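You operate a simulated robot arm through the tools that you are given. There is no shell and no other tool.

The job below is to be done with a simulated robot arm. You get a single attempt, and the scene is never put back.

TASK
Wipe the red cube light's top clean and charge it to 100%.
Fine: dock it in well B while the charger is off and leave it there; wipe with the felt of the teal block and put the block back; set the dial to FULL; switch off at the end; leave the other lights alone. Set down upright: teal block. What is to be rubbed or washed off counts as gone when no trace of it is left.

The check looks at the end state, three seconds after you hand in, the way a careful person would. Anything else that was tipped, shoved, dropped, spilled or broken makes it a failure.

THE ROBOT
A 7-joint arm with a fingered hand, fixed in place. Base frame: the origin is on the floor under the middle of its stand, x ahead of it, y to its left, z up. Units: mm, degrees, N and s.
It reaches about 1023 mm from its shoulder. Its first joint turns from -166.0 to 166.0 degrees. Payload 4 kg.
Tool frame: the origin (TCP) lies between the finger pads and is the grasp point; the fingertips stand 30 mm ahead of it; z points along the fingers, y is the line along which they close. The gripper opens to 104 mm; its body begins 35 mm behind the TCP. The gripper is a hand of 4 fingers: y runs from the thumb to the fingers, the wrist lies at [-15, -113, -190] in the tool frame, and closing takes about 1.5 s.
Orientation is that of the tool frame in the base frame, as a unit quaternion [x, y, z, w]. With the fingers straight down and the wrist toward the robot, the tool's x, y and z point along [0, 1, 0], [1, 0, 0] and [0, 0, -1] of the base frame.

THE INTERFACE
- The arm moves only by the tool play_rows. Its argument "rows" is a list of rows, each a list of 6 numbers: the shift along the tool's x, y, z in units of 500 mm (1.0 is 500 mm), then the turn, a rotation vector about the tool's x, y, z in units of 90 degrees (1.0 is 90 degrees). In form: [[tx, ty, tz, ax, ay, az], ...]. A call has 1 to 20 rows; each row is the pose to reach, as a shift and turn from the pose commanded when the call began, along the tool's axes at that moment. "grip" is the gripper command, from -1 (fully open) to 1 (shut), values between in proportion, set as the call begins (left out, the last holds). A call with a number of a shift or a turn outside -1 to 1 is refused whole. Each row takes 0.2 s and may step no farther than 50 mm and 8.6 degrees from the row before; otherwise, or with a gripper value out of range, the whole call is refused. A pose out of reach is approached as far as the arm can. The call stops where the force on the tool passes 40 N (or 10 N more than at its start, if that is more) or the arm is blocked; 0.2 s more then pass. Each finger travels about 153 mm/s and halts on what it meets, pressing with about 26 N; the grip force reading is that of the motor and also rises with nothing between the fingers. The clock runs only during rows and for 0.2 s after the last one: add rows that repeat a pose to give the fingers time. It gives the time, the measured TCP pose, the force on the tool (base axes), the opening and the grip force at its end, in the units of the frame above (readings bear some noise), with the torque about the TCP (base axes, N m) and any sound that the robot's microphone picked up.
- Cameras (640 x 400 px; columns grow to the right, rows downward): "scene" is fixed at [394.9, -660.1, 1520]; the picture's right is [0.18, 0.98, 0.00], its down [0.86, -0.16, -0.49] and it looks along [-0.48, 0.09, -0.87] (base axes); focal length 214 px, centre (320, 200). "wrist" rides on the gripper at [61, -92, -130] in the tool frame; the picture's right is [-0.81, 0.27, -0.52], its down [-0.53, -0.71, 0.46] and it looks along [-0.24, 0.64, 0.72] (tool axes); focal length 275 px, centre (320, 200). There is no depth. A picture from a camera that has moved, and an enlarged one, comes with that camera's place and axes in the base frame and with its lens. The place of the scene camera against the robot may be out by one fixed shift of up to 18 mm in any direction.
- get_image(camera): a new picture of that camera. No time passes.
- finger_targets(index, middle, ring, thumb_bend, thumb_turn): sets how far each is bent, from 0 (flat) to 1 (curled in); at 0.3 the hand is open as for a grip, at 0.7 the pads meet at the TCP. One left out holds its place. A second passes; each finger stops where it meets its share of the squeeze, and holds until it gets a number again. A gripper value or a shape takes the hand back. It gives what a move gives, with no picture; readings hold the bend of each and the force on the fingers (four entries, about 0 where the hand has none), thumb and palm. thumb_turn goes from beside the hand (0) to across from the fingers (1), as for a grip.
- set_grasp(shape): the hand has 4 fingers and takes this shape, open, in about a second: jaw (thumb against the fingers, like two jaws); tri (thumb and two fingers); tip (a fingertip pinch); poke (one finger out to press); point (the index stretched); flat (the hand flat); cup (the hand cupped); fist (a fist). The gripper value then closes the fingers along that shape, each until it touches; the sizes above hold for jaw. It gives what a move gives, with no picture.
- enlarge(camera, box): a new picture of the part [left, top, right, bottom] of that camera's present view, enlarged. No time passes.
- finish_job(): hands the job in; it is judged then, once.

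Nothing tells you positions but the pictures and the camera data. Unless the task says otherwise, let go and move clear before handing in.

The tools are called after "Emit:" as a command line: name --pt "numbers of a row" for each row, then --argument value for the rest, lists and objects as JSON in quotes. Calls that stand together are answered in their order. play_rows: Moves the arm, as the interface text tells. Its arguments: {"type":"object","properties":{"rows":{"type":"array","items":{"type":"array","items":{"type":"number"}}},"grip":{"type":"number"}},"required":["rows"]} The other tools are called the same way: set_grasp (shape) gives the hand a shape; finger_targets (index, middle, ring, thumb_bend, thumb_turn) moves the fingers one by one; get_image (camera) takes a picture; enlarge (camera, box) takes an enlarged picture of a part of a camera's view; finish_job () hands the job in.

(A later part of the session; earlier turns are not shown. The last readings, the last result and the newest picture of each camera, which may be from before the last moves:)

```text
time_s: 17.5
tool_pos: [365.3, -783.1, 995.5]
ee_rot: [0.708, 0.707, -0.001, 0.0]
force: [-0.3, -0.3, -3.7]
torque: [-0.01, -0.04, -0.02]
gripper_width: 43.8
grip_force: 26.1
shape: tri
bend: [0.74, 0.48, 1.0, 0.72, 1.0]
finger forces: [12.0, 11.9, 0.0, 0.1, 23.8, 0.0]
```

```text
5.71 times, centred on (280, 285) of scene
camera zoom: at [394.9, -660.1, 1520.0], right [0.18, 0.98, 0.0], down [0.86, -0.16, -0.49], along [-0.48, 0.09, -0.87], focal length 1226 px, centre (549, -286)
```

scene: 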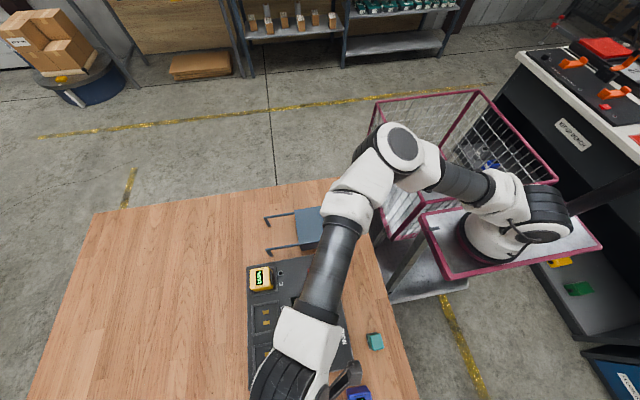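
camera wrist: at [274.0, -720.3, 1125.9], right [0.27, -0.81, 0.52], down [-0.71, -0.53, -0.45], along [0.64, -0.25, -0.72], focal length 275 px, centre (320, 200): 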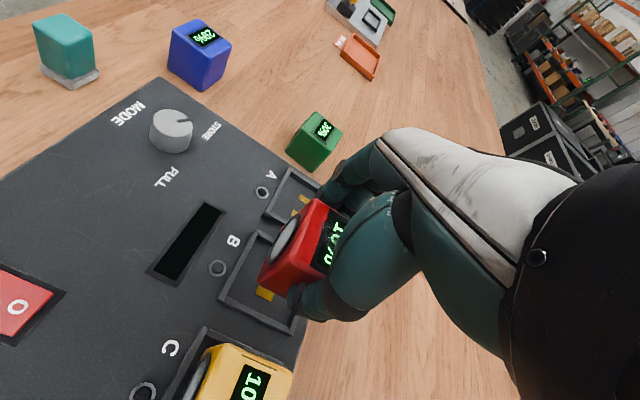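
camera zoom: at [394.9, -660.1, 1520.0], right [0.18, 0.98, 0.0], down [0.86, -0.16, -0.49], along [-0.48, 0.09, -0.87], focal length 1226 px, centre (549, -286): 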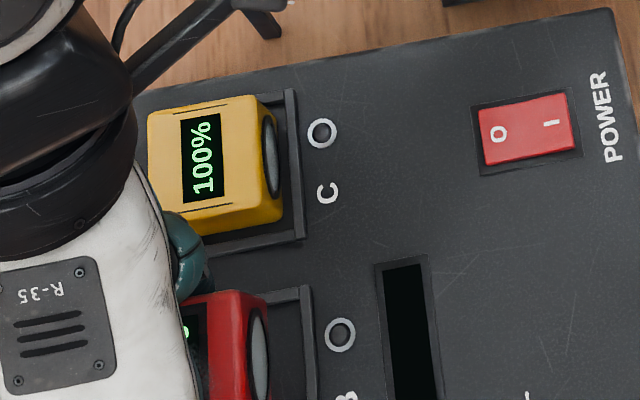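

Yaw is within ~1–2° of the well and the cube is ~4 mm short in x. I'll correct that and lower partway.

Emit:
play_rows --pt "0.001 0.007 0.0 0 0 0.006" --pt "0.001 0.008 0.025 0 0 0.01" --pt "0.001 0.008 0.05 0 0 0.01" --pt "0.001 0.008 0.07 0 0 0.01" --pt "0.001 0.008 0.07 0 0 0.01"

Emit:
get_image --camera "wrist"

Emit:
enlarge --camera "wrist" --box '[200, 180, 400, 340]'

```text
time_s: 18.7
tool_pos: [371.1, -782.9, 962.0]
ee_rot: [0.713, 0.701, 0.0, 0.001]
force: [0.0, 0.4, -3.1]
torque: [0.04, 0.02, -0.04]
gripper_width: 43.9
grip_force: 25.7
shape: tri
bend: [0.74, 0.48, 1.0, 0.72, 1.0]
finger forces: [12.0, 11.8, 0.0, 0.0, 23.8, 0.1]
```

```text
taken
camera wrist: at [280.2, -718.6, 1092.2], right [0.26, -0.81, 0.52], down [-0.72, -0.52, -0.45], along [0.64, -0.26, -0.72], focal length 275 px, centre (320, 200)
```

wrist: 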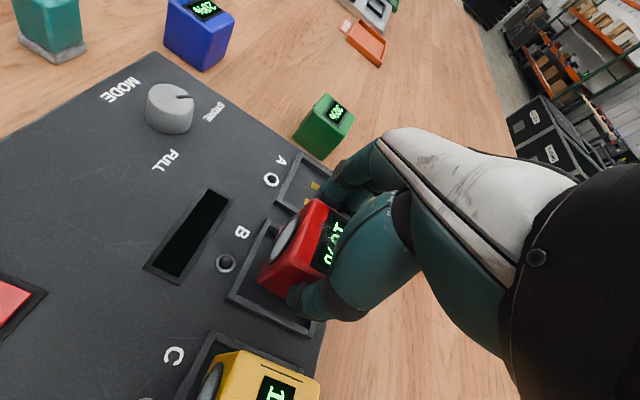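

```text
2.50 times, centred on (300, 260) of wrist
camera zoom: at [280.2, -718.6, 1092.2], right [0.26, -0.81, 0.52], down [-0.72, -0.52, -0.45], along [0.64, -0.26, -0.72], focal length 688 px, centre (370, 50)
```

zoom: 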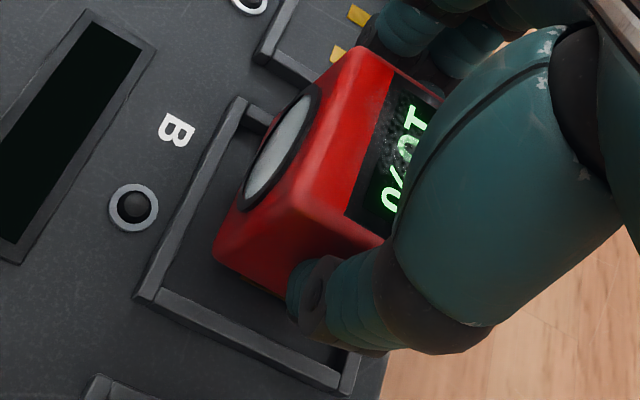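

Slightly over-corrected in x; I'll pull back 2.5 mm and lower in small steps until it seats.

Emit:
play_rows --pt "0 -0.005 0.0 0 0 0" --pt "0 -0.005 0.012 0 0 0" --pt "0 -0.005 0.024 0 0 0" --pt "0 -0.005 0.034 0 0 0" --pt "0 -0.005 0.034 0 0 0"

Emit:
enlarge --camera "wrist" --box '[200, 180, 400, 340]'

```text
time_s: 19.9
tool_pos: [369.0, -782.4, 944.0]
ee_rot: [0.713, 0.701, -0.001, 0.001]
force: [0.0, 0.5, -2.4]
torque: [0.0, 0.03, 0.02]
gripper_width: 44.0
grip_force: 25.8
shape: tri
bend: [0.74, 0.48, 1.0, 0.72, 1.0]
finger forces: [12.0, 11.9, 0.0, 0.0, 23.7, 0.0]
```

```text
2.50 times, centred on (300, 260) of wrist
camera zoom: at [278.2, -718.6, 1074.7], right [0.26, -0.81, 0.52], down [-0.72, -0.52, -0.45], along [0.64, -0.26, -0.72], focal length 688 px, centre (370, 50)
```

zoom: 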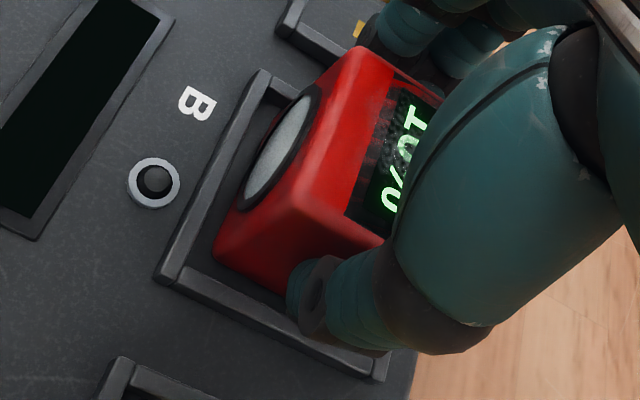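

The cube is inside the rim and clear of walls. Continuing down a few millimetres, watching the force.

Emit:
play_rows --pt "0 0 0.004 0 0 0" --pt "0 0 0.008 0 0 0" --pt "0 0 0.008 0 0 0"

Emit:
enlarge --camera "wrist" --box '[200, 180, 400, 340]'

```text
time_s: 20.7
tool_pos: [369.6, -782.8, 941.4]
ee_rot: [0.714, 0.7, 0.0, 0.001]
force: [-1.3, 0.5, 5.3]
torque: [0.03, 0.03, 0.01]
gripper_width: 44.0
grip_force: 25.6
shape: tri
bend: [0.74, 0.48, 1.0, 0.72, 1.0]
finger forces: [12.0, 12.1, 0.0, 0.0, 25.0, 0.0]
```

```text
2.50 times, centred on (300, 260) of wrist
camera zoom: at [278.6, -718.7, 1071.6], right [0.26, -0.81, 0.52], down [-0.72, -0.52, -0.45], along [0.64, -0.26, -0.72], focal length 688 px, centre (370, 50)
```

zoom: 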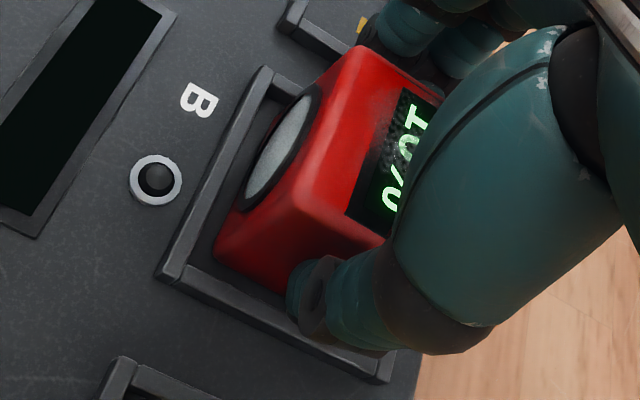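

Contact with balanced torque (no tilt), so the cube is flat on the well floor. I'll open just enough (about 62 mm) to release without nearing the yellow light.

Emit:
play_rows --pt "0 0 -0.002 0 0 0" --pt "0 0 -0.002 0 0 0" --pt "0 0 -0.002 0 0 0" --pt "0 0 -0.002 0 0 0" --grip -0.19

Emit:
get_image --camera "wrist"

Emit:
enlarge --camera "wrist" --box '[200, 180, 400, 340]'

Emit:
enlarge --camera "scene" --box '[240, 250, 320, 320]'

```text
time_s: 21.7
tool_pos: [369.5, -784.3, 941.9]
ee_rot: [0.714, 0.7, 0.0, 0.001]
force: [0.3, 0.0, -0.2]
torque: [0.02, 0.03, 0.01]
gripper_width: 61.5
grip_force: 0.0
shape: tri
bend: [0.74, 0.41, 0.99, 0.65, 1.0]
finger forces: [0.0, 0.0, 0.1, 0.0, 0.0, 0.1]
```

```text
taken
camera wrist: at [278.6, -718.5, 1072.6], right [0.26, -0.81, 0.52], down [-0.72, -0.52, -0.45], along [0.64, -0.26, -0.72], focal length 275 px, centre (320, 200)
```

wrist: 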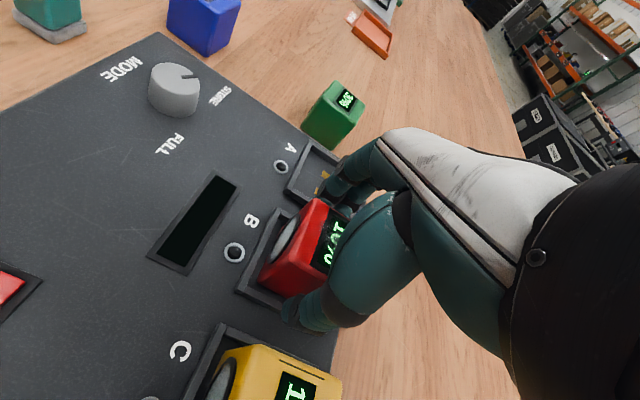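

```text
2.50 times, centred on (300, 260) of wrist
camera zoom: at [278.6, -718.5, 1072.6], right [0.26, -0.81, 0.52], down [-0.72, -0.52, -0.45], along [0.64, -0.26, -0.72], focal length 688 px, centre (370, 50)
```

zoom: 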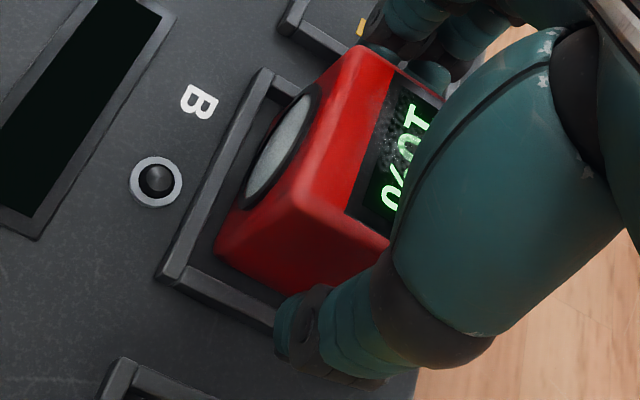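

```text
5.71 times, centred on (280, 285) of scene
camera zoom: at [394.9, -660.1, 1520.0], right [0.18, 0.98, 0.0], down [0.86, -0.16, -0.49], along [-0.48, 0.09, -0.87], focal length 1226 px, centre (549, -286)
```

zoom: 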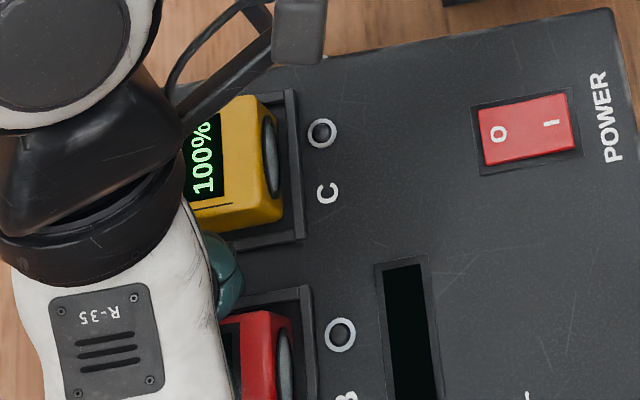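

Released with the light seated. Rising straight up and clear, then I'll view the docked light.

Emit:
play_rows --pt "0 0 -0.01 0 0 0" --pt "0 0 -0.04 0 0 0" --pt "0 0 -0.08 0 0 0" --pt "0 0 -0.13 0 0 0" --pt "0 0 -0.2 0 0 0" --pt "0 0 -0.2 0 0 0"

Emit:
get_image --camera "wrist"

Emit:
enlarge --camera "wrist" --box '[200, 180, 400, 340]'

```text
time_s: 23.1
tool_pos: [370.0, -783.3, 1041.0]
ee_rot: [0.713, 0.701, -0.001, 0.0]
force: [0.9, 0.8, -0.5]
torque: [0.03, 0.04, -0.03]
gripper_width: 61.4
grip_force: 0.0
shape: tri
bend: [0.74, 0.41, 0.99, 0.65, 1.0]
finger forces: [0.0, 0.0, 0.0, 0.1, 0.0, 0.1]
```

```text
taken
camera wrist: at [276.8, -718.9, 1171.9], right [0.26, -0.81, 0.52], down [-0.72, -0.52, -0.45], along [0.64, -0.26, -0.72], focal length 275 px, centre (320, 200)
```

wrist: 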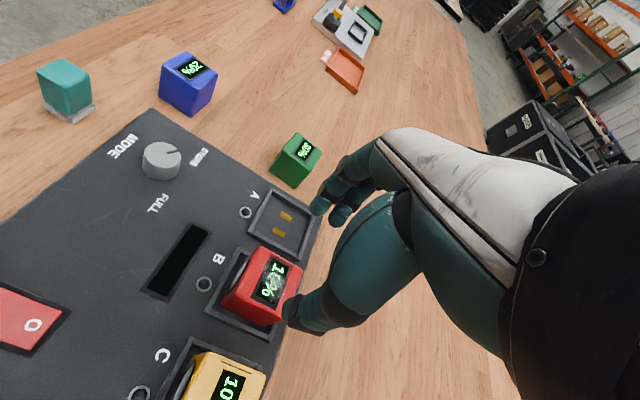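

```text
2.50 times, centred on (300, 260) of wrist
camera zoom: at [276.8, -718.9, 1171.9], right [0.26, -0.81, 0.52], down [-0.72, -0.52, -0.45], along [0.64, -0.26, -0.72], focal length 688 px, centre (370, 50)
```

zoom: 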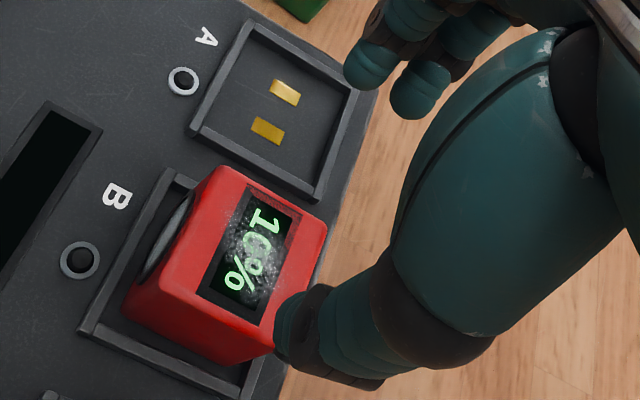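

The red light sits flat in well B with its smudge visible. Next I go over to the teal block for a close look before gripping it.

Emit:
play_rows --pt "0.076 0.028 0.0 0 0 -0.002" --pt "0.153 0.056 0.0 0 0 -0.004" --pt "0.229 0.084 0.01 0 0 -0.008" --pt "0.306 0.111 0.02 0 0 -0.01" --pt "0.382 0.139 0.03 0 0 -0.011" --pt "0.459 0.167 0.045 0 0 -0.011" --pt "0.535 0.195 0.062 0 0 -0.011" --pt "0.535 0.195 0.062 0 0 -0.011" --grip -0.5

Emit:
get_image --camera "wrist"

Emit:
enlarge --camera "wrist" --box '[200, 210, 400, 370]'

```text
time_s: 24.9
tool_pos: [471.8, -515.6, 1010.1]
ee_rot: [0.707, 0.707, -0.001, 0.0]
force: [0.3, 0.2, 0.6]
torque: [0.01, 0.03, 0.02]
gripper_width: 77.8
grip_force: 0.0
shape: tri
bend: [0.27, 0.36, 0.99, 0.54, 0.99]
finger forces: [0.0, 0.0, 0.0, 0.1, 0.1, 0.0]
```

```text
taken
camera wrist: at [379.8, -452.8, 1141.2], right [0.27, -0.81, 0.52], down [-0.71, -0.53, -0.45], along [0.64, -0.25, -0.72], focal length 275 px, centre (320, 200)
```

wrist: 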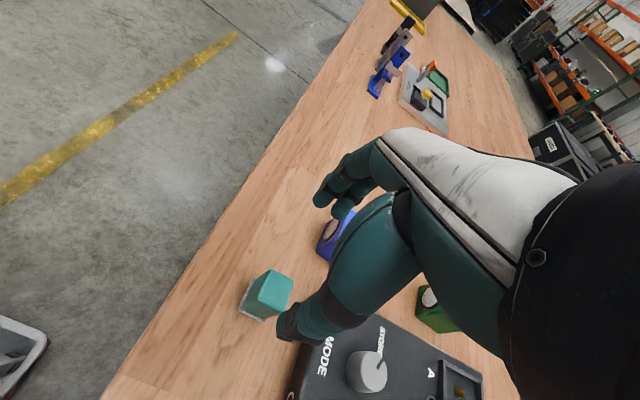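

```text
2.50 times, centred on (300, 290) of wrist
camera zoom: at [379.8, -452.8, 1141.2], right [0.27, -0.81, 0.52], down [-0.71, -0.53, -0.45], along [0.64, -0.25, -0.72], focal length 688 px, centre (370, -25)
```

zoom: 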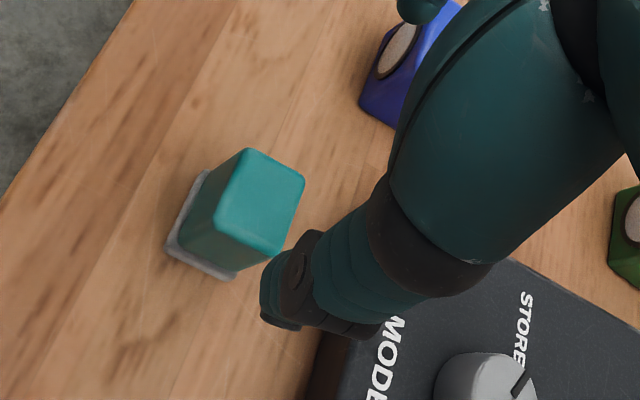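

The teal block is ≈30 mm square, ≈43 mm tall, centred near (471,-526), felt side down, standing straight. I'll lower partway around it and check alignment.

Emit:
play_rows --pt "-0.009 -0.001 0.05 0 0 0" --pt "-0.018 -0.002 0.1 0 0 0" --pt "-0.018 -0.002 0.15 0 0 0" --pt "-0.018 -0.002 0.17 0 0 0" --pt "-0.018 -0.002 0.17 0 0 0"

Emit:
get_image --camera "wrist"

Emit:
enlarge --camera "wrist" --box '[220, 160, 420, 320]'

```text
time_s: 26.1
tool_pos: [470.5, -525.4, 926.0]
ee_rot: [0.707, 0.707, -0.001, 0.001]
force: [-0.3, 0.5, -0.8]
torque: [-0.03, 0.0, -0.01]
gripper_width: 77.5
grip_force: 0.1
shape: tri
bend: [0.27, 0.36, 0.99, 0.54, 0.99]
finger forces: [0.0, 0.0, 0.1, 0.0, 0.0, 0.1]
```

```text
taken
camera wrist: at [378.9, -462.4, 1057.2], right [0.27, -0.81, 0.52], down [-0.71, -0.53, -0.45], along [0.64, -0.25, -0.72], focal length 275 px, centre (320, 200)
```

wrist: 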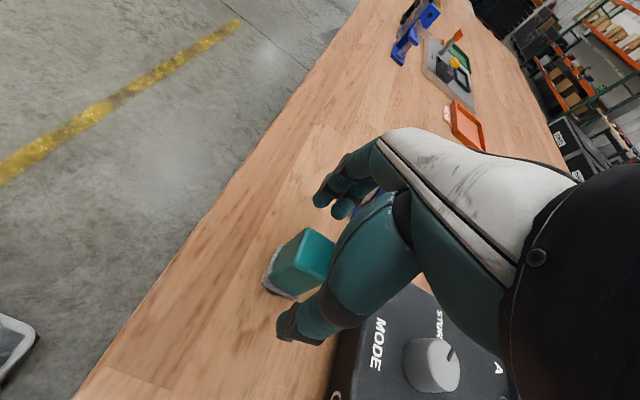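

```text
2.50 times, centred on (320, 240) of wrist
camera zoom: at [378.9, -462.4, 1057.2], right [0.27, -0.81, 0.52], down [-0.71, -0.53, -0.45], along [0.64, -0.25, -0.72], focal length 688 px, centre (320, 100)
```

zoom: 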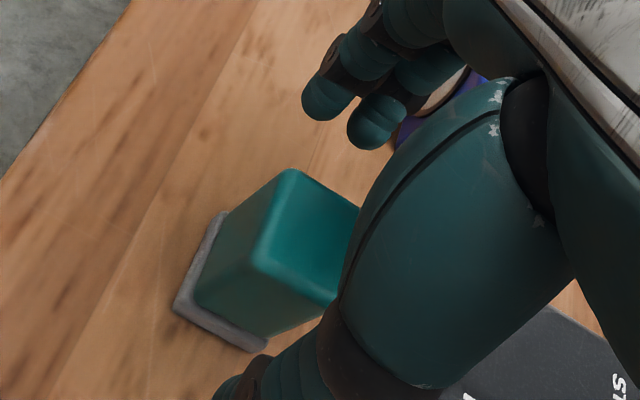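

Alignment is good. Lowering to TCP z≈896 and then closing on the block.

Emit:
play_rows --pt "0.002 0 0.02 0 0 0" --pt "0.002 0.001 0.04 0 0 0" --pt "0.002 0.001 0.058 0 0 0" --pt "0.002 0.001 0.058 0 0 0"

Emit:
enlarge --camera "wrist" --box '[220, 160, 420, 320]'

```text
time_s: 27.1
tool_pos: [471.9, -526.0, 896.7]
ee_rot: [0.707, 0.707, 0.0, 0.001]
force: [-0.1, 1.3, 0.6]
torque: [-0.01, 0.01, -0.01]
gripper_width: 77.7
grip_force: 0.1
shape: tri
bend: [0.27, 0.36, 0.99, 0.54, 0.99]
finger forces: [0.0, 0.1, 0.1, 0.0, 0.0, 0.1]
```

```text
2.50 times, centred on (320, 240) of wrist
camera zoom: at [379.6, -462.3, 1027.5], right [0.28, -0.81, 0.52], down [-0.71, -0.53, -0.45], along [0.64, -0.24, -0.72], focal length 688 px, centre (320, 100)
```

zoom: 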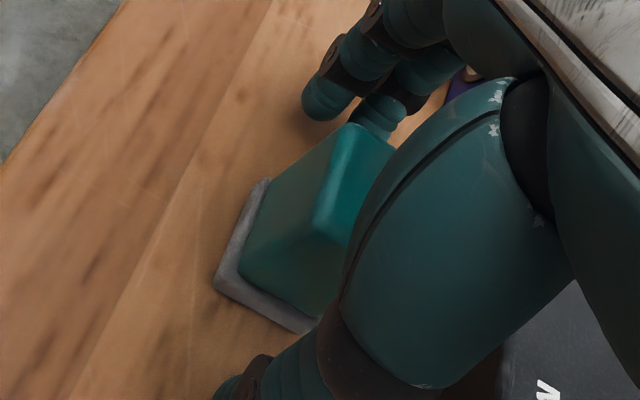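

No contact on the way down. Closing on the block.

Emit:
play_rows --pt "0 0 0 0 0 0" --pt "0 0 0 0 0 0" --pt "0 0 0 0 0 0" --pt "0 0 0 0 0 0" --pt "0 0 0 0 0 0" --pt "0 0 0 0 0 0" --pt "0 0 0 0 0 0" --grip 0.75

Emit:
get_image --camera "wrist"

Emit:
enlarge --camera "wrist" --box '[220, 160, 420, 320]'

```text
time_s: 28.7
tool_pos: [473.0, -524.6, 896.7]
ee_rot: [0.707, 0.707, -0.001, 0.001]
force: [-0.1, 0.5, 0.0]
torque: [0.0, -0.01, 0.0]
gripper_width: 22.2
grip_force: 25.8
shape: tri
bend: [0.73, 0.57, 1.0, 0.73, 1.0]
finger forces: [12.9, 12.4, 0.0, 0.0, 25.4, 0.1]
```

```text
taken
camera wrist: at [379.5, -462.3, 1027.6], right [0.27, -0.81, 0.52], down [-0.71, -0.53, -0.45], along [0.64, -0.25, -0.72], focal length 275 px, centre (320, 200)
```

wrist: 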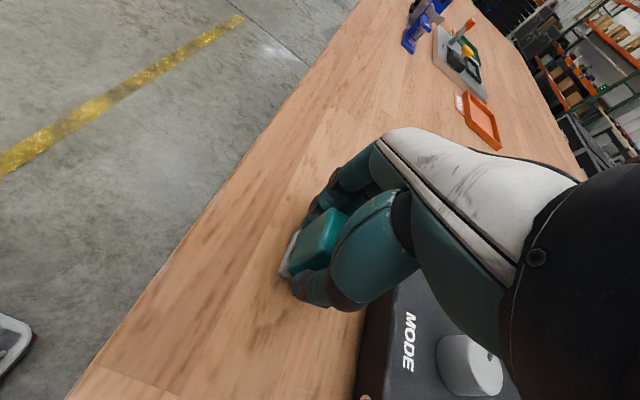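

```text
2.50 times, centred on (320, 240) of wrist
camera zoom: at [379.5, -462.3, 1027.6], right [0.27, -0.81, 0.52], down [-0.71, -0.53, -0.45], along [0.64, -0.25, -0.72], focal length 688 px, centre (320, 100)
```

zoom: 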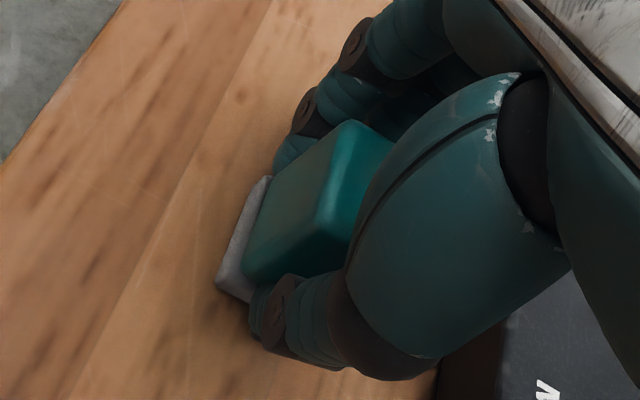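

Block gripped squarely. Lifting straight up and carrying it across (felt well above everything) to over the red light.

Emit:
play_rows --pt "0 0 -0.02 0 0 0" --pt "0 0 -0.08 0 0 0" --pt "0 0 -0.16 0 0 0" --pt "0 0 -0.22 0 0 0" --pt "-0.074 -0.028 -0.22 0 0 0" --pt "-0.148 -0.057 -0.22 0 0 0" --pt "-0.223 -0.085 -0.22 0 0 0" --pt "-0.297 -0.113 -0.22 0 0 0" --pt "-0.371 -0.141 -0.22 0 0 0" --pt "-0.445 -0.17 -0.22 0 0 0" --pt "-0.52 -0.198 -0.22 0 0 0" --pt "-0.52 -0.198 -0.22 0 0 0"

Emit:
get_image --camera "wrist"

Emit:
enlarge --camera "wrist" --box '[220, 190, 380, 320]'

Emit:
enlarge --camera "scene" --box '[220, 240, 380, 380]'

```text
time_s: 31.3
tool_pos: [371.8, -783.0, 1005.9]
ee_rot: [0.707, 0.707, -0.001, 0.0]
force: [-0.7, -0.1, 0.4]
torque: [0.01, 0.0, 0.05]
gripper_width: 21.8
grip_force: 25.7
shape: tri
bend: [0.73, 0.57, 1.0, 0.73, 1.0]
finger forces: [12.9, 13.0, 0.0, 0.1, 25.2, 0.1]
```

```text
taken
camera wrist: at [279.2, -719.8, 1136.2], right [0.27, -0.81, 0.52], down [-0.71, -0.53, -0.45], along [0.64, -0.24, -0.72], focal length 275 px, centre (320, 200)
```

wrist: 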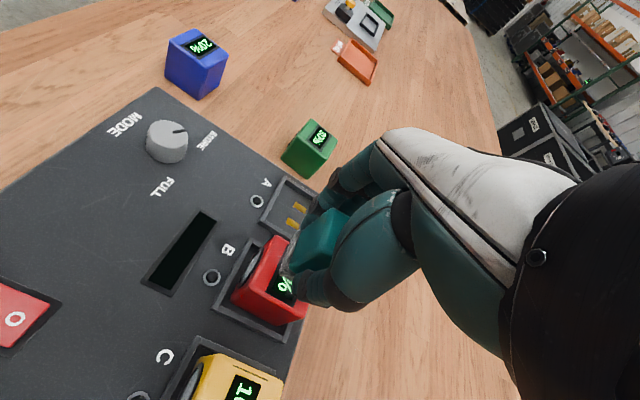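

```text
3.08 times, centred on (300, 255) of wrist
camera zoom: at [279.2, -719.8, 1136.2], right [0.27, -0.81, 0.52], down [-0.71, -0.53, -0.45], along [0.64, -0.24, -0.72], focal length 847 px, centre (382, 31)
```

zoom: 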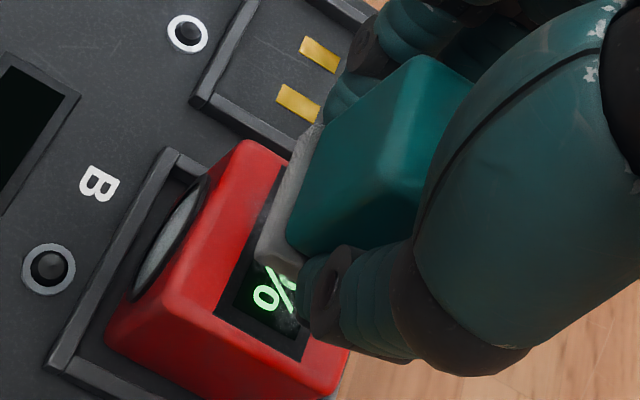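

```text
2.86 times, centred on (300, 310) of scene
camera zoom: at [394.9, -660.1, 1520.0], right [0.18, 0.98, 0.0], down [0.86, -0.16, -0.49], along [-0.48, 0.09, -0.87], focal length 613 px, centre (377, -114)
```

zoom: 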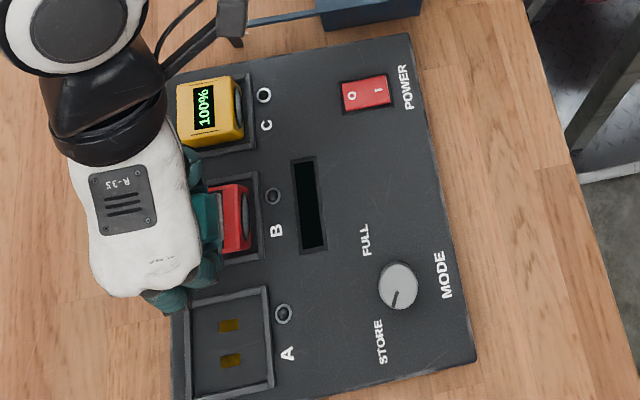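

Felt is above the smudge. Lowering gently to make contact.

Emit:
play_rows --pt "0 0 0.024 0 0 0" --pt "0 0 0.046 0 0 0" --pt "0 0 0.052 0 0 0" --pt "0 0 0.055 0 0 0" --pt "0 0 0.055 0 0 0"

```text
time_s: 32.5
tool_pos: [372.3, -785.2, 981.2]
ee_rot: [0.707, 0.707, 0.0, 0.002]
force: [-0.5, 0.8, 14.5]
torque: [-0.03, -0.2, 0.04]
gripper_width: 22.7
grip_force: 25.9
shape: tri
bend: [0.73, 0.57, 1.0, 0.73, 1.0]
finger forces: [12.9, 22.4, 0.1, 0.1, 29.0, 0.1]
```

Felt is in contact at ~14 N. I'll ease slightly and rub back and forth over the whole top.

Emit:
play_rows --pt "0 0 -0.0015 0 0 0" --pt "0.012 0 -0.0015 0 0 0" --pt "0.024 0 -0.0015 0 0 0" --pt "0.008 0 -0.0015 0 0 0" --pt "-0.008 0 -0.0015 0 0 0" --pt "-0.024 0 -0.0015 0 0 0" --pt "-0.008 0.012 -0.0015 0 0 0" --pt "0.008 0.012 -0.0015 0 0 0" --pt "0.024 0.012 -0.0015 0 0 0" --pt "0.008 0.022 -0.0015 0 0 0" --pt "-0.008 0.022 -0.0015 0 0 0" --pt "-0.024 0.022 -0.0015 0 0 0" --pt "-0.008 0 -0.0015 0 0 0" --pt "0.008 -0.012 -0.0015 0 0 0" --pt "0.024 -0.012 -0.0015 0 0 0" --pt "0.008 -0.022 -0.0015 0 0 0" --pt "-0.008 -0.022 -0.0015 0 0 0" --pt "-0.024 -0.022 -0.0015 0 0 0" --pt "-0.012 -0.01 -0.0015 0 0 0" --pt "0 0 -0.0015 0 0 0"

Emit:
enlarge --camera "wrist" --box '[220, 190, 380, 320]'

```text
time_s: 36.7
tool_pos: [372.4, -785.0, 982.9]
ee_rot: [0.707, 0.707, 0.0, 0.001]
force: [-2.4, -1.5, 8.7]
torque: [-0.13, -0.06, -0.01]
gripper_width: 23.2
grip_force: 26.3
shape: tri
bend: [0.73, 0.57, 1.0, 0.73, 1.0]
finger forces: [13.9, 16.6, 0.1, 0.0, 28.4, 0.0]
```

```text
3.08 times, centred on (300, 255) of wrist
camera zoom: at [280.1, -721.8, 1111.1], right [0.27, -0.81, 0.52], down [-0.71, -0.53, -0.45], along [0.64, -0.25, -0.72], focal length 847 px, centre (382, 31)
```

zoom: 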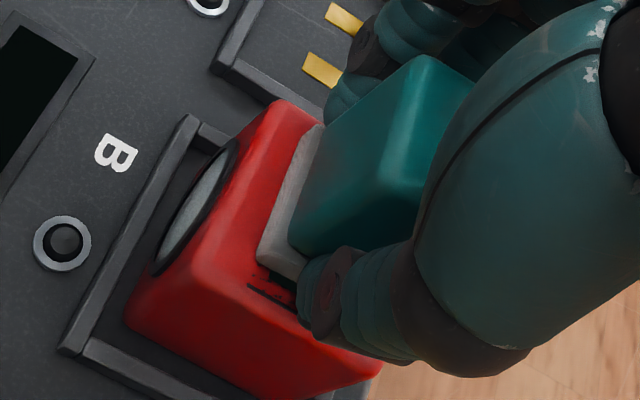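

Rubbing pass done at ~9 N. I'll lift and shift aside to inspect the light's top.

Emit:
play_rows --pt "0 0 -0.02 0 0 0" --pt "-0.03 0 -0.06 0 0 0" --pt "-0.07 0 -0.1 0 0 0" --pt "-0.07 0 -0.1 0 0 0"

Emit:
enlarge --camera "wrist" --box '[200, 200, 330, 320]'

```text
time_s: 37.7
tool_pos: [372.7, -821.1, 1030.3]
ee_rot: [0.707, 0.707, -0.001, 0.0]
force: [0.6, 0.2, -0.7]
torque: [-0.03, -0.02, 0.01]
gripper_width: 22.3
grip_force: 25.8
shape: tri
bend: [0.73, 0.57, 1.0, 0.73, 1.0]
finger forces: [14.5, 11.7, 0.1, 0.0, 25.7, 0.0]
```

```text
3.33 times, centred on (265, 260) of wrist
camera zoom: at [280.3, -757.3, 1160.4], right [0.27, -0.81, 0.52], down [-0.71, -0.53, -0.45], along [0.64, -0.24, -0.72], focal length 918 px, centre (503, 0)
```

zoom: 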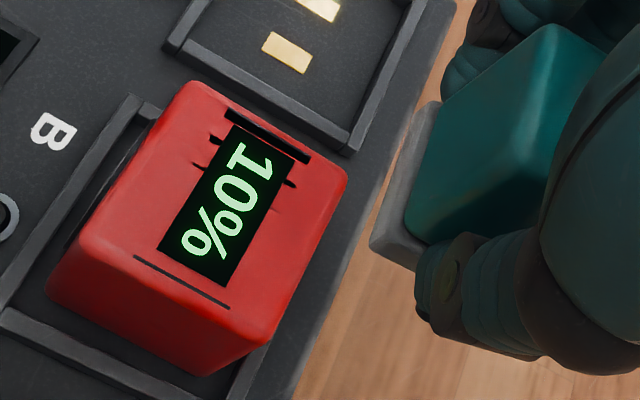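

The display is clear now, but I see dark leftover marks near the far (+x) edge. Let me compare with the clean yellow light's top.

Emit:
enlarge --camera "wrist" --box '[205, 215, 285, 275]'

Emit:
enlarge --camera "wrist" --box '[100, 290, 260, 400]'

Emit:
enlarge --camera "wrist" --box '[120, 0, 340, 180]'

Emit:
enlarge --camera "scene" --box '[240, 250, 300, 310]'

```text
6.67 times, centred on (245, 245) of wrist
camera zoom: at [280.3, -757.3, 1160.4], right [0.27, -0.81, 0.52], down [-0.71, -0.53, -0.45], along [0.64, -0.24, -0.72], focal length 1835 px, centre (820, -100)
```

zoom: 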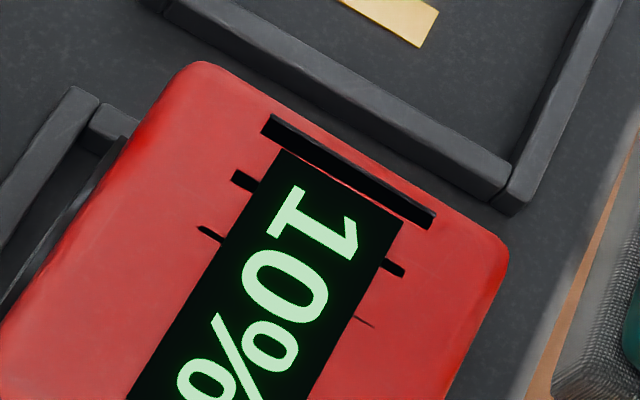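

```text
3.64 times, centred on (180, 345) of wrist
camera zoom: at [280.3, -757.3, 1160.4], right [0.27, -0.81, 0.52], down [-0.71, -0.53, -0.45], along [0.64, -0.24, -0.72], focal length 1001 px, centre (829, -327)
```

zoom: 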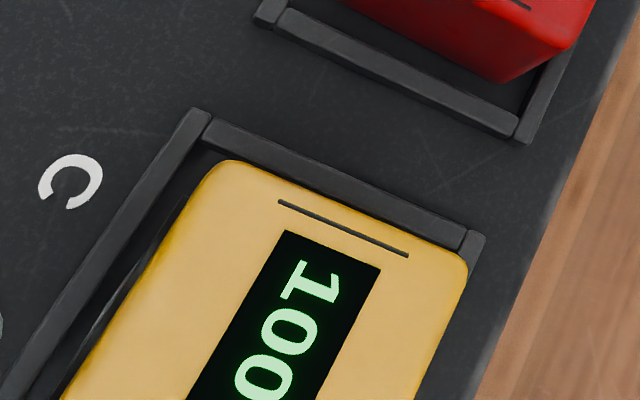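

```text
2.22 times, centred on (230, 90) of wrist
camera zoom: at [280.3, -757.3, 1160.4], right [0.27, -0.81, 0.52], down [-0.71, -0.53, -0.45], along [0.64, -0.24, -0.72], focal length 612 px, centre (520, 444)
```

zoom: 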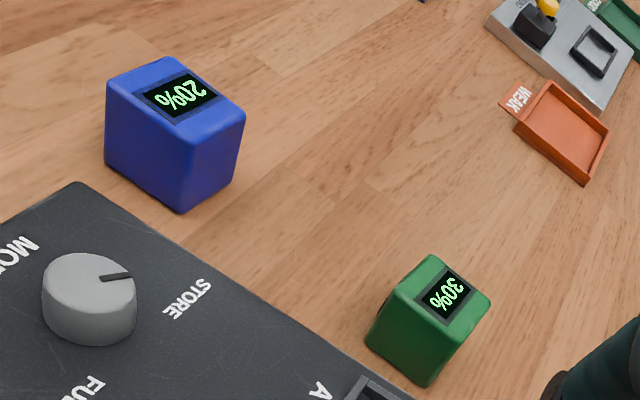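

```text
6.67 times, centred on (270, 280) of scene
camera zoom: at [394.9, -660.1, 1520.0], right [0.18, 0.98, 0.0], down [0.86, -0.16, -0.49], along [-0.48, 0.09, -0.87], focal length 1430 px, centre (653, -333)
```

zoom: 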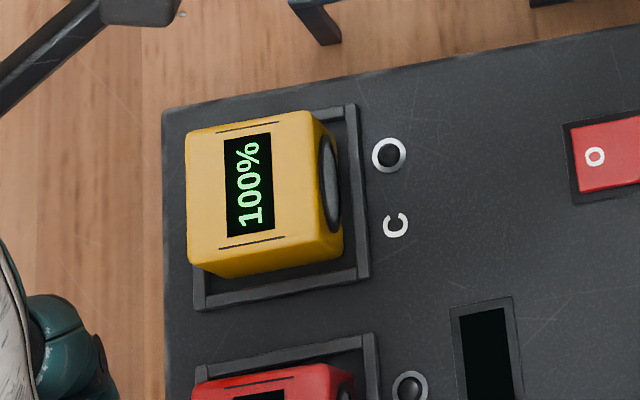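

The leftover bars could be either residue or a rendering artefact of the bezel. I'll look from another height/angle to tell.

Emit:
play_rows --pt "0.0 -0.05 -0.05 0 0 0" --pt "0.0 -0.1 -0.08 0 0 0" --pt "0.0 -0.1 -0.08 0 0 0"

Emit:
get_image --camera "wrist"

Emit:
enlarge --camera "wrist" --box '[190, 130, 310, 230]'

Emit:
enlarge --camera "scene" --box '[240, 270, 320, 330]'

```text
time_s: 38.5
tool_pos: [322.8, -820.1, 1070.1]
ee_rot: [0.708, 0.706, -0.001, 0.001]
force: [-0.6, -0.4, -0.5]
torque: [-0.02, 0.0, -0.01]
gripper_width: 22.4
grip_force: 25.7
shape: tri
bend: [0.73, 0.57, 1.0, 0.73, 1.0]
finger forces: [14.4, 11.8, 0.1, 0.0, 25.7, 0.0]
```

```text
taken
camera wrist: at [230.9, -756.5, 1199.9], right [0.27, -0.81, 0.52], down [-0.71, -0.53, -0.45], along [0.64, -0.25, -0.72], focal length 275 px, centre (320, 200)
```

wrist: 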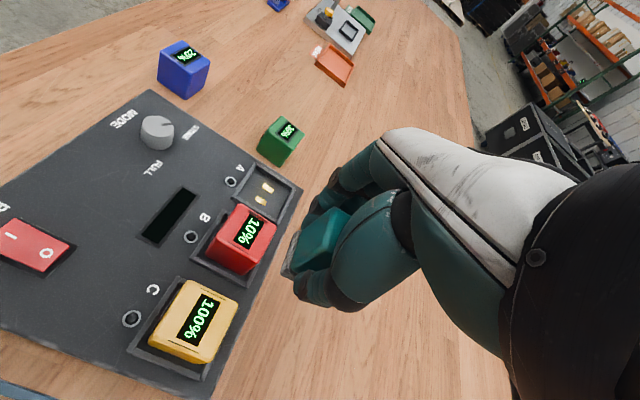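

```text
4.00 times, centred on (250, 180) of wrist
camera zoom: at [230.9, -756.5, 1199.9], right [0.27, -0.81, 0.52], down [-0.71, -0.53, -0.45], along [0.64, -0.25, -0.72], focal length 1101 px, centre (600, 280)
```

zoom: 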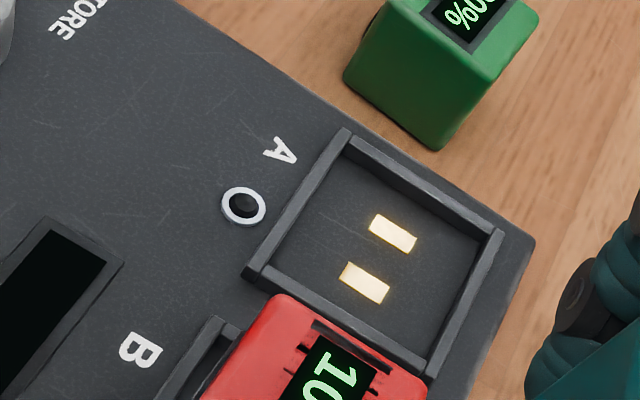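

```text
6.67 times, centred on (280, 300) of scene
camera zoom: at [394.9, -660.1, 1520.0], right [0.18, 0.98, 0.0], down [0.86, -0.16, -0.49], along [-0.48, 0.09, -0.87], focal length 1430 px, centre (587, -467)
```

zoom: 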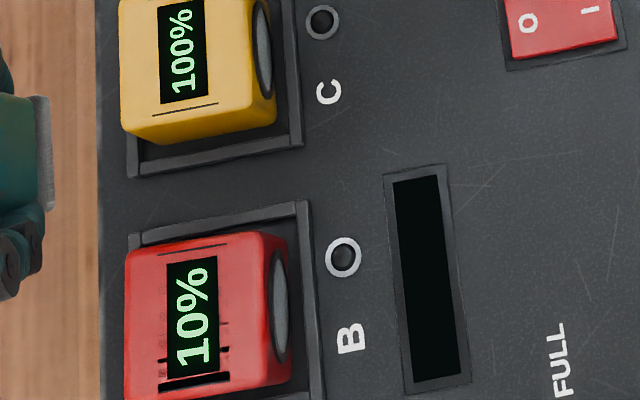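

The white specks are gone; the dark bars match bezel edges that have come and gone in earlier pre-wipe views too (render artefact). To be thorough I'll do a second, wider rubbing pass including the edges.

Emit:
play_rows --pt "0.035 0.05 0.0 0 0 0" --pt "0.07 0.1 0.05 0 0 0" --pt "0.07 0.1 0.12 0 0 0" --pt "0.07 0.1 0.165 0 0 0" --pt "0.07 0.1 0.1795 0 0 0" --pt "0.07 0.1 0.1795 0 0 0"

Emit:
play_rows --pt "0.015 0.025 0 0 0 0" --pt "0.028 0.03 0 0 0 0" --pt "0.01 0.03 0 0 0 0" --pt "-0.01 0.03 0 0 0 0" --pt "-0.028 0.03 0 0 0 0" --pt "-0.028 0.01 0 0 0 0" --pt "-0.028 -0.01 0 0 0 0" --pt "-0.028 -0.028 0 0 0 0" --pt "-0.01 -0.028 0 0 0 0" --pt "0.01 -0.028 0 0 0 0" --pt "0.028 -0.028 0 0 0 0" --pt "0.028 -0.01 0 0 0 0" --pt "0.028 0.01 0 0 0 0" --pt "0.014 0.024 0 0 0 0" --pt "0.014 0 0 0 0 0" --pt "0.014 -0.022 0 0 0 0" --pt "0.0 -0.022 0 0 0 0" --pt "0.0 0.022 0 0 0 0" --pt "-0.014 0.022 0 0 0 0" --pt "-0.014 -0.022 0 0 0 0"

Emit:
play_rows --pt "0.0 0.01 0 0 0 0" --pt "0.028 0.022 0 0 0 0" --pt "0.028 0.022 -0.02 0 0 0" --pt "-0.01 0.022 -0.06 0 0 0" --pt "-0.06 0.022 -0.1 0 0 0" --pt "-0.06 0.022 -0.1 0 0 0"

Emit:
enlarge --camera "wrist" --box '[200, 200, 330, 320]'

Emit:
enlarge --camera "scene" --box '[240, 270, 320, 330]'

```text
time_s: 39.9
tool_pos: [372.2, -785.8, 981.7]
ee_rot: [0.707, 0.707, -0.001, 0.002]
force: [0.2, 1.4, 12.5]
torque: [-0.1, -0.25, 0.06]
gripper_width: 22.6
grip_force: 26.3
shape: tri
bend: [0.73, 0.57, 1.0, 0.73, 1.0]
finger forces: [13.1, 19.3, 0.0, 0.1, 28.2, 0.1]
```

```text
time_s: 44.1
tool_pos: [360.0, -791.7, 982.7]
ee_rot: [0.707, 0.707, -0.001, 0.002]
force: [0.2, 0.3, 4.4]
torque: [-0.02, -0.07, -0.01]
gripper_width: 22.6
grip_force: 25.9
shape: tri
bend: [0.73, 0.57, 1.0, 0.73, 1.0]
finger forces: [14.1, 14.8, 0.1, 0.0, 26.9, 0.1]
```

```text
time_s: 45.5
tool_pos: [371.9, -821.1, 1031.6]
ee_rot: [0.707, 0.707, -0.001, -0.001]
force: [-0.5, 0.3, -0.1]
torque: [0.03, 0.0, 0.0]
gripper_width: 22.5
grip_force: 25.9
shape: tri
bend: [0.73, 0.57, 1.0, 0.73, 1.0]
finger forces: [14.6, 12.1, 0.0, 0.1, 25.8, 0.1]
```

```text
3.33 times, centred on (265, 260) of wrist
camera zoom: at [280.1, -758.9, 1161.2], right [0.27, -0.81, 0.52], down [-0.71, -0.53, -0.45], along [0.64, -0.24, -0.72], focal length 918 px, centre (503, 0)
```

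zoom: 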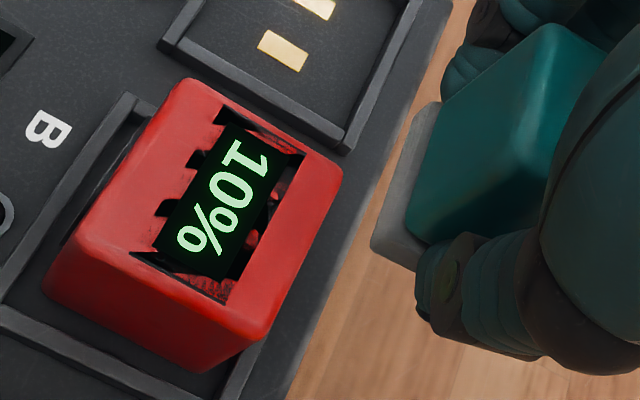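

```text
6.67 times, centred on (280, 300) of scene
camera zoom: at [394.9, -660.1, 1520.0], right [0.18, 0.98, 0.0], down [0.86, -0.16, -0.49], along [-0.48, 0.09, -0.87], focal length 1430 px, centre (587, -467)
```

zoom: 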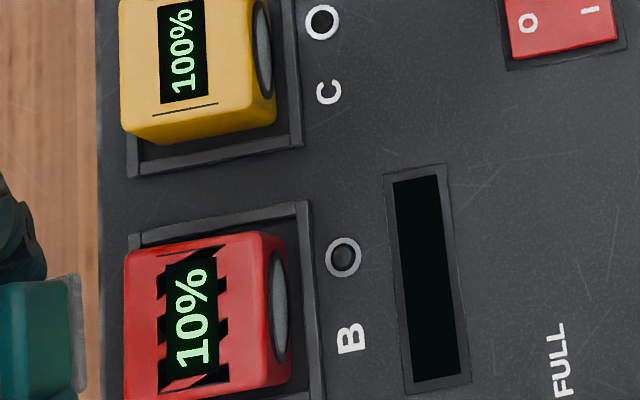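

The pattern on the bezel changed completely with the tiny pose change, confirming it's just a rendering artefact; the specks are gone. Now carrying the teal block back to its original spot.

Emit:
play_rows --pt "0.074 0.025 0.0 0 0 0" --pt "0.149 0.05 0.0 0 0 0" --pt "0.223 0.074 0.0 0 0 0" --pt "0.297 0.099 0.0 0 0 0" --pt "0.371 0.124 0.02 0 0 0" --pt "0.446 0.149 0.04 0 0 0" --pt "0.52 0.173 0.06 0 0 0" --pt "0.594 0.198 0.08 0 0 0" --pt "0.594 0.198 0.15 0 0 0" --pt "0.594 0.198 0.21 0 0 0" --pt "0.594 0.198 0.24 0 0 0" --pt "0.594 0.198 0.24 0 0 0"

Emit:
get_image --camera "wrist"

Emit:
enlarge --camera "wrist" --box '[220, 160, 420, 320]'

Emit:
enlarge --camera "scene" --box '[320, 300, 420, 380]'

```text
time_s: 48.1
tool_pos: [472.3, -525.2, 910.7]
ee_rot: [0.707, 0.707, -0.001, 0.001]
force: [-0.3, 0.4, 0.7]
torque: [0.0, 0.02, -0.02]
gripper_width: 22.3
grip_force: 26.3
shape: tri
bend: [0.73, 0.58, 1.0, 0.73, 1.0]
finger forces: [14.5, 11.2, 0.0, 0.0, 25.7, 0.0]
```

```text
taken
camera wrist: at [379.5, -462.0, 1040.7], right [0.27, -0.81, 0.52], down [-0.71, -0.53, -0.45], along [0.64, -0.25, -0.72], focal length 275 px, centre (320, 200)
```

wrist: 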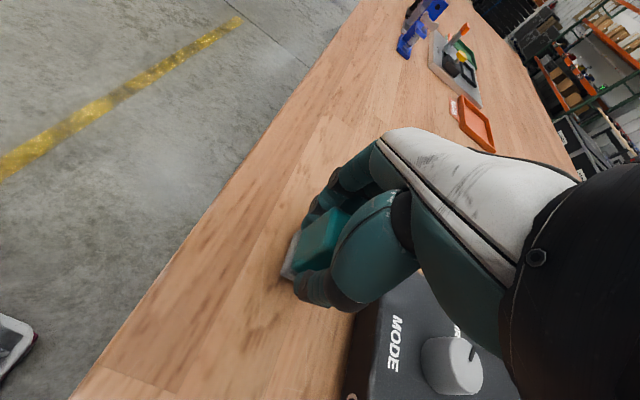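

```text
2.50 times, centred on (320, 240) of wrist
camera zoom: at [379.5, -462.0, 1040.7], right [0.27, -0.81, 0.52], down [-0.71, -0.53, -0.45], along [0.64, -0.25, -0.72], focal length 688 px, centre (320, 100)
```

zoom: 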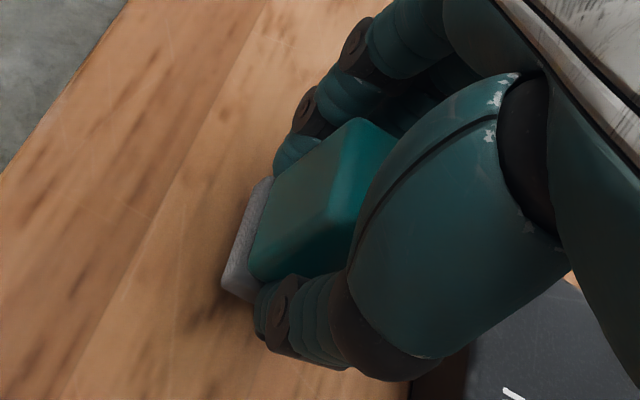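

```text
5.00 times, centred on (370, 340) of scene
camera zoom: at [394.9, -660.1, 1520.0], right [0.18, 0.98, 0.0], down [0.86, -0.16, -0.49], along [-0.48, 0.09, -0.87], focal length 1072 px, centre (70, -500)
```

zoom: 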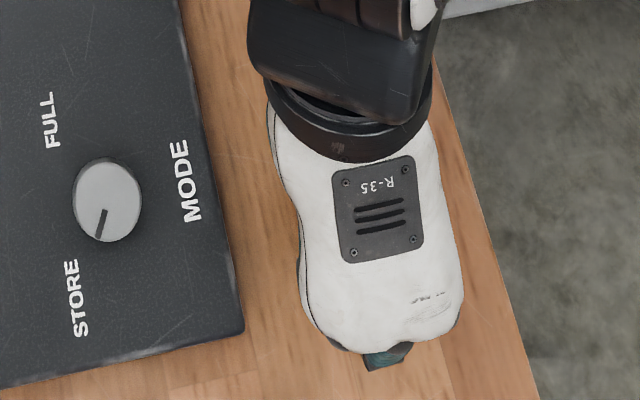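

Back above its spot. Lowering slowly until the felt touches the table.

Emit:
play_rows --pt "0 0 0.012 0 0 0" --pt "0 0 0.022 0 0 0" --pt "0 0 0.026 0 0 0" --pt "0 0 0.026 0 0 0"

```text
time_s: 49.1
tool_pos: [471.8, -525.6, 897.3]
ee_rot: [0.707, 0.707, 0.0, 0.001]
force: [0.9, -0.1, 6.5]
torque: [-0.08, -0.11, 0.02]
gripper_width: 22.5
grip_force: 25.8
shape: tri
bend: [0.73, 0.57, 1.0, 0.73, 1.0]
finger forces: [13.8, 14.9, 0.1, 0.0, 26.9, 0.0]
```

Felt is on the table (6.5 N). Opening the hand gently and then rising.

Emit:
play_rows --pt "0 0 0 0 0 0" --pt "0 0 0 0 0 0" --pt "0 0 0 0 0 0" --pt "0 0 0 0 0 0" --pt "0 0 0 0 0 0" --grip -0.5

Emit:
enlarge --camera "wrist" --box '[220, 160, 420, 320]'

Emit:
play_rows --pt "0 0 -0.03 0 0 0" --pt "0 0 -0.09 0 0 0" --pt "0 0 -0.16 0 0 0" --pt "0 0 -0.23 0 0 0" --pt "0 0 -0.23 0 0 0"

Emit:
get_image --camera "wrist"

Emit:
enlarge --camera "wrist" --box '[200, 210, 400, 370]'

```text
time_s: 50.3
tool_pos: [473.3, -524.0, 898.2]
ee_rot: [0.707, 0.707, -0.001, 0.0]
force: [-0.3, 0.6, 0.3]
torque: [0.01, -0.01, 0.01]
gripper_width: 77.9
grip_force: 0.1
shape: tri
bend: [0.27, 0.36, 0.99, 0.54, 0.99]
finger forces: [0.0, 0.0, 0.0, 0.0, 0.0, 0.1]
```

```text
2.50 times, centred on (320, 240) of wrist
camera zoom: at [379.4, -462.4, 1027.6], right [0.27, -0.81, 0.52], down [-0.71, -0.53, -0.45], along [0.64, -0.25, -0.72], focal length 688 px, centre (320, 100)
```

zoom: 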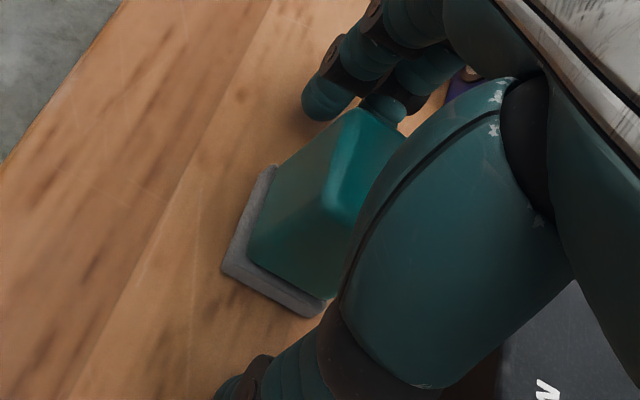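

```text
time_s: 51.5
tool_pos: [471.9, -525.8, 1012.5]
ee_rot: [0.707, 0.707, 0.0, 0.001]
force: [-0.5, 0.3, 0.8]
torque: [-0.01, -0.02, 0.02]
gripper_width: 77.7
grip_force: 0.1
shape: tri
bend: [0.27, 0.36, 0.99, 0.54, 0.99]
finger forces: [0.0, 0.1, 0.0, 0.0, 0.0, 0.0]
```

```text
taken
camera wrist: at [380.5, -462.5, 1143.4], right [0.27, -0.81, 0.52], down [-0.71, -0.53, -0.45], along [0.64, -0.25, -0.72], focal length 275 px, centre (320, 200)
```

wrist: 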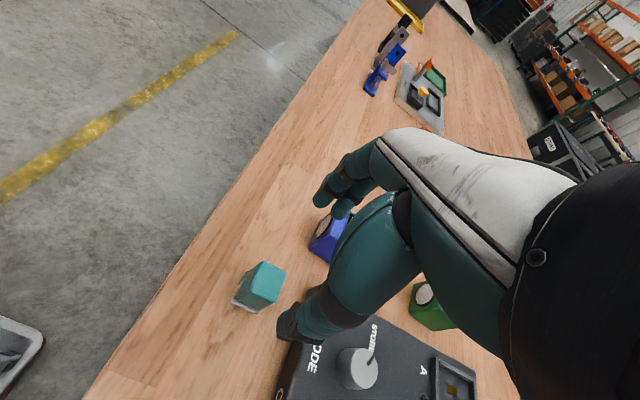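

```text
2.50 times, centred on (300, 290) of wrist
camera zoom: at [380.5, -462.5, 1143.4], right [0.27, -0.81, 0.52], down [-0.71, -0.53, -0.45], along [0.64, -0.25, -0.72], focal length 688 px, centre (370, -25)
```

zoom: 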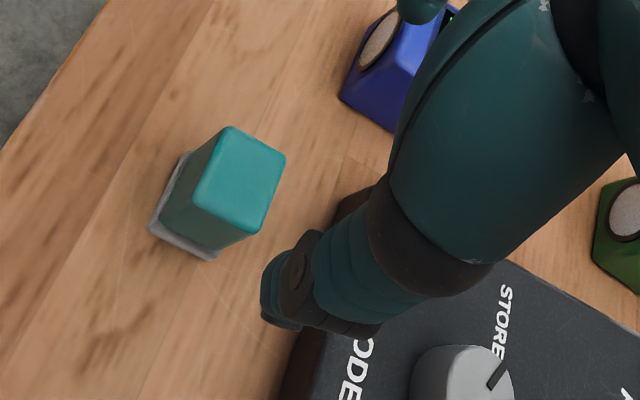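

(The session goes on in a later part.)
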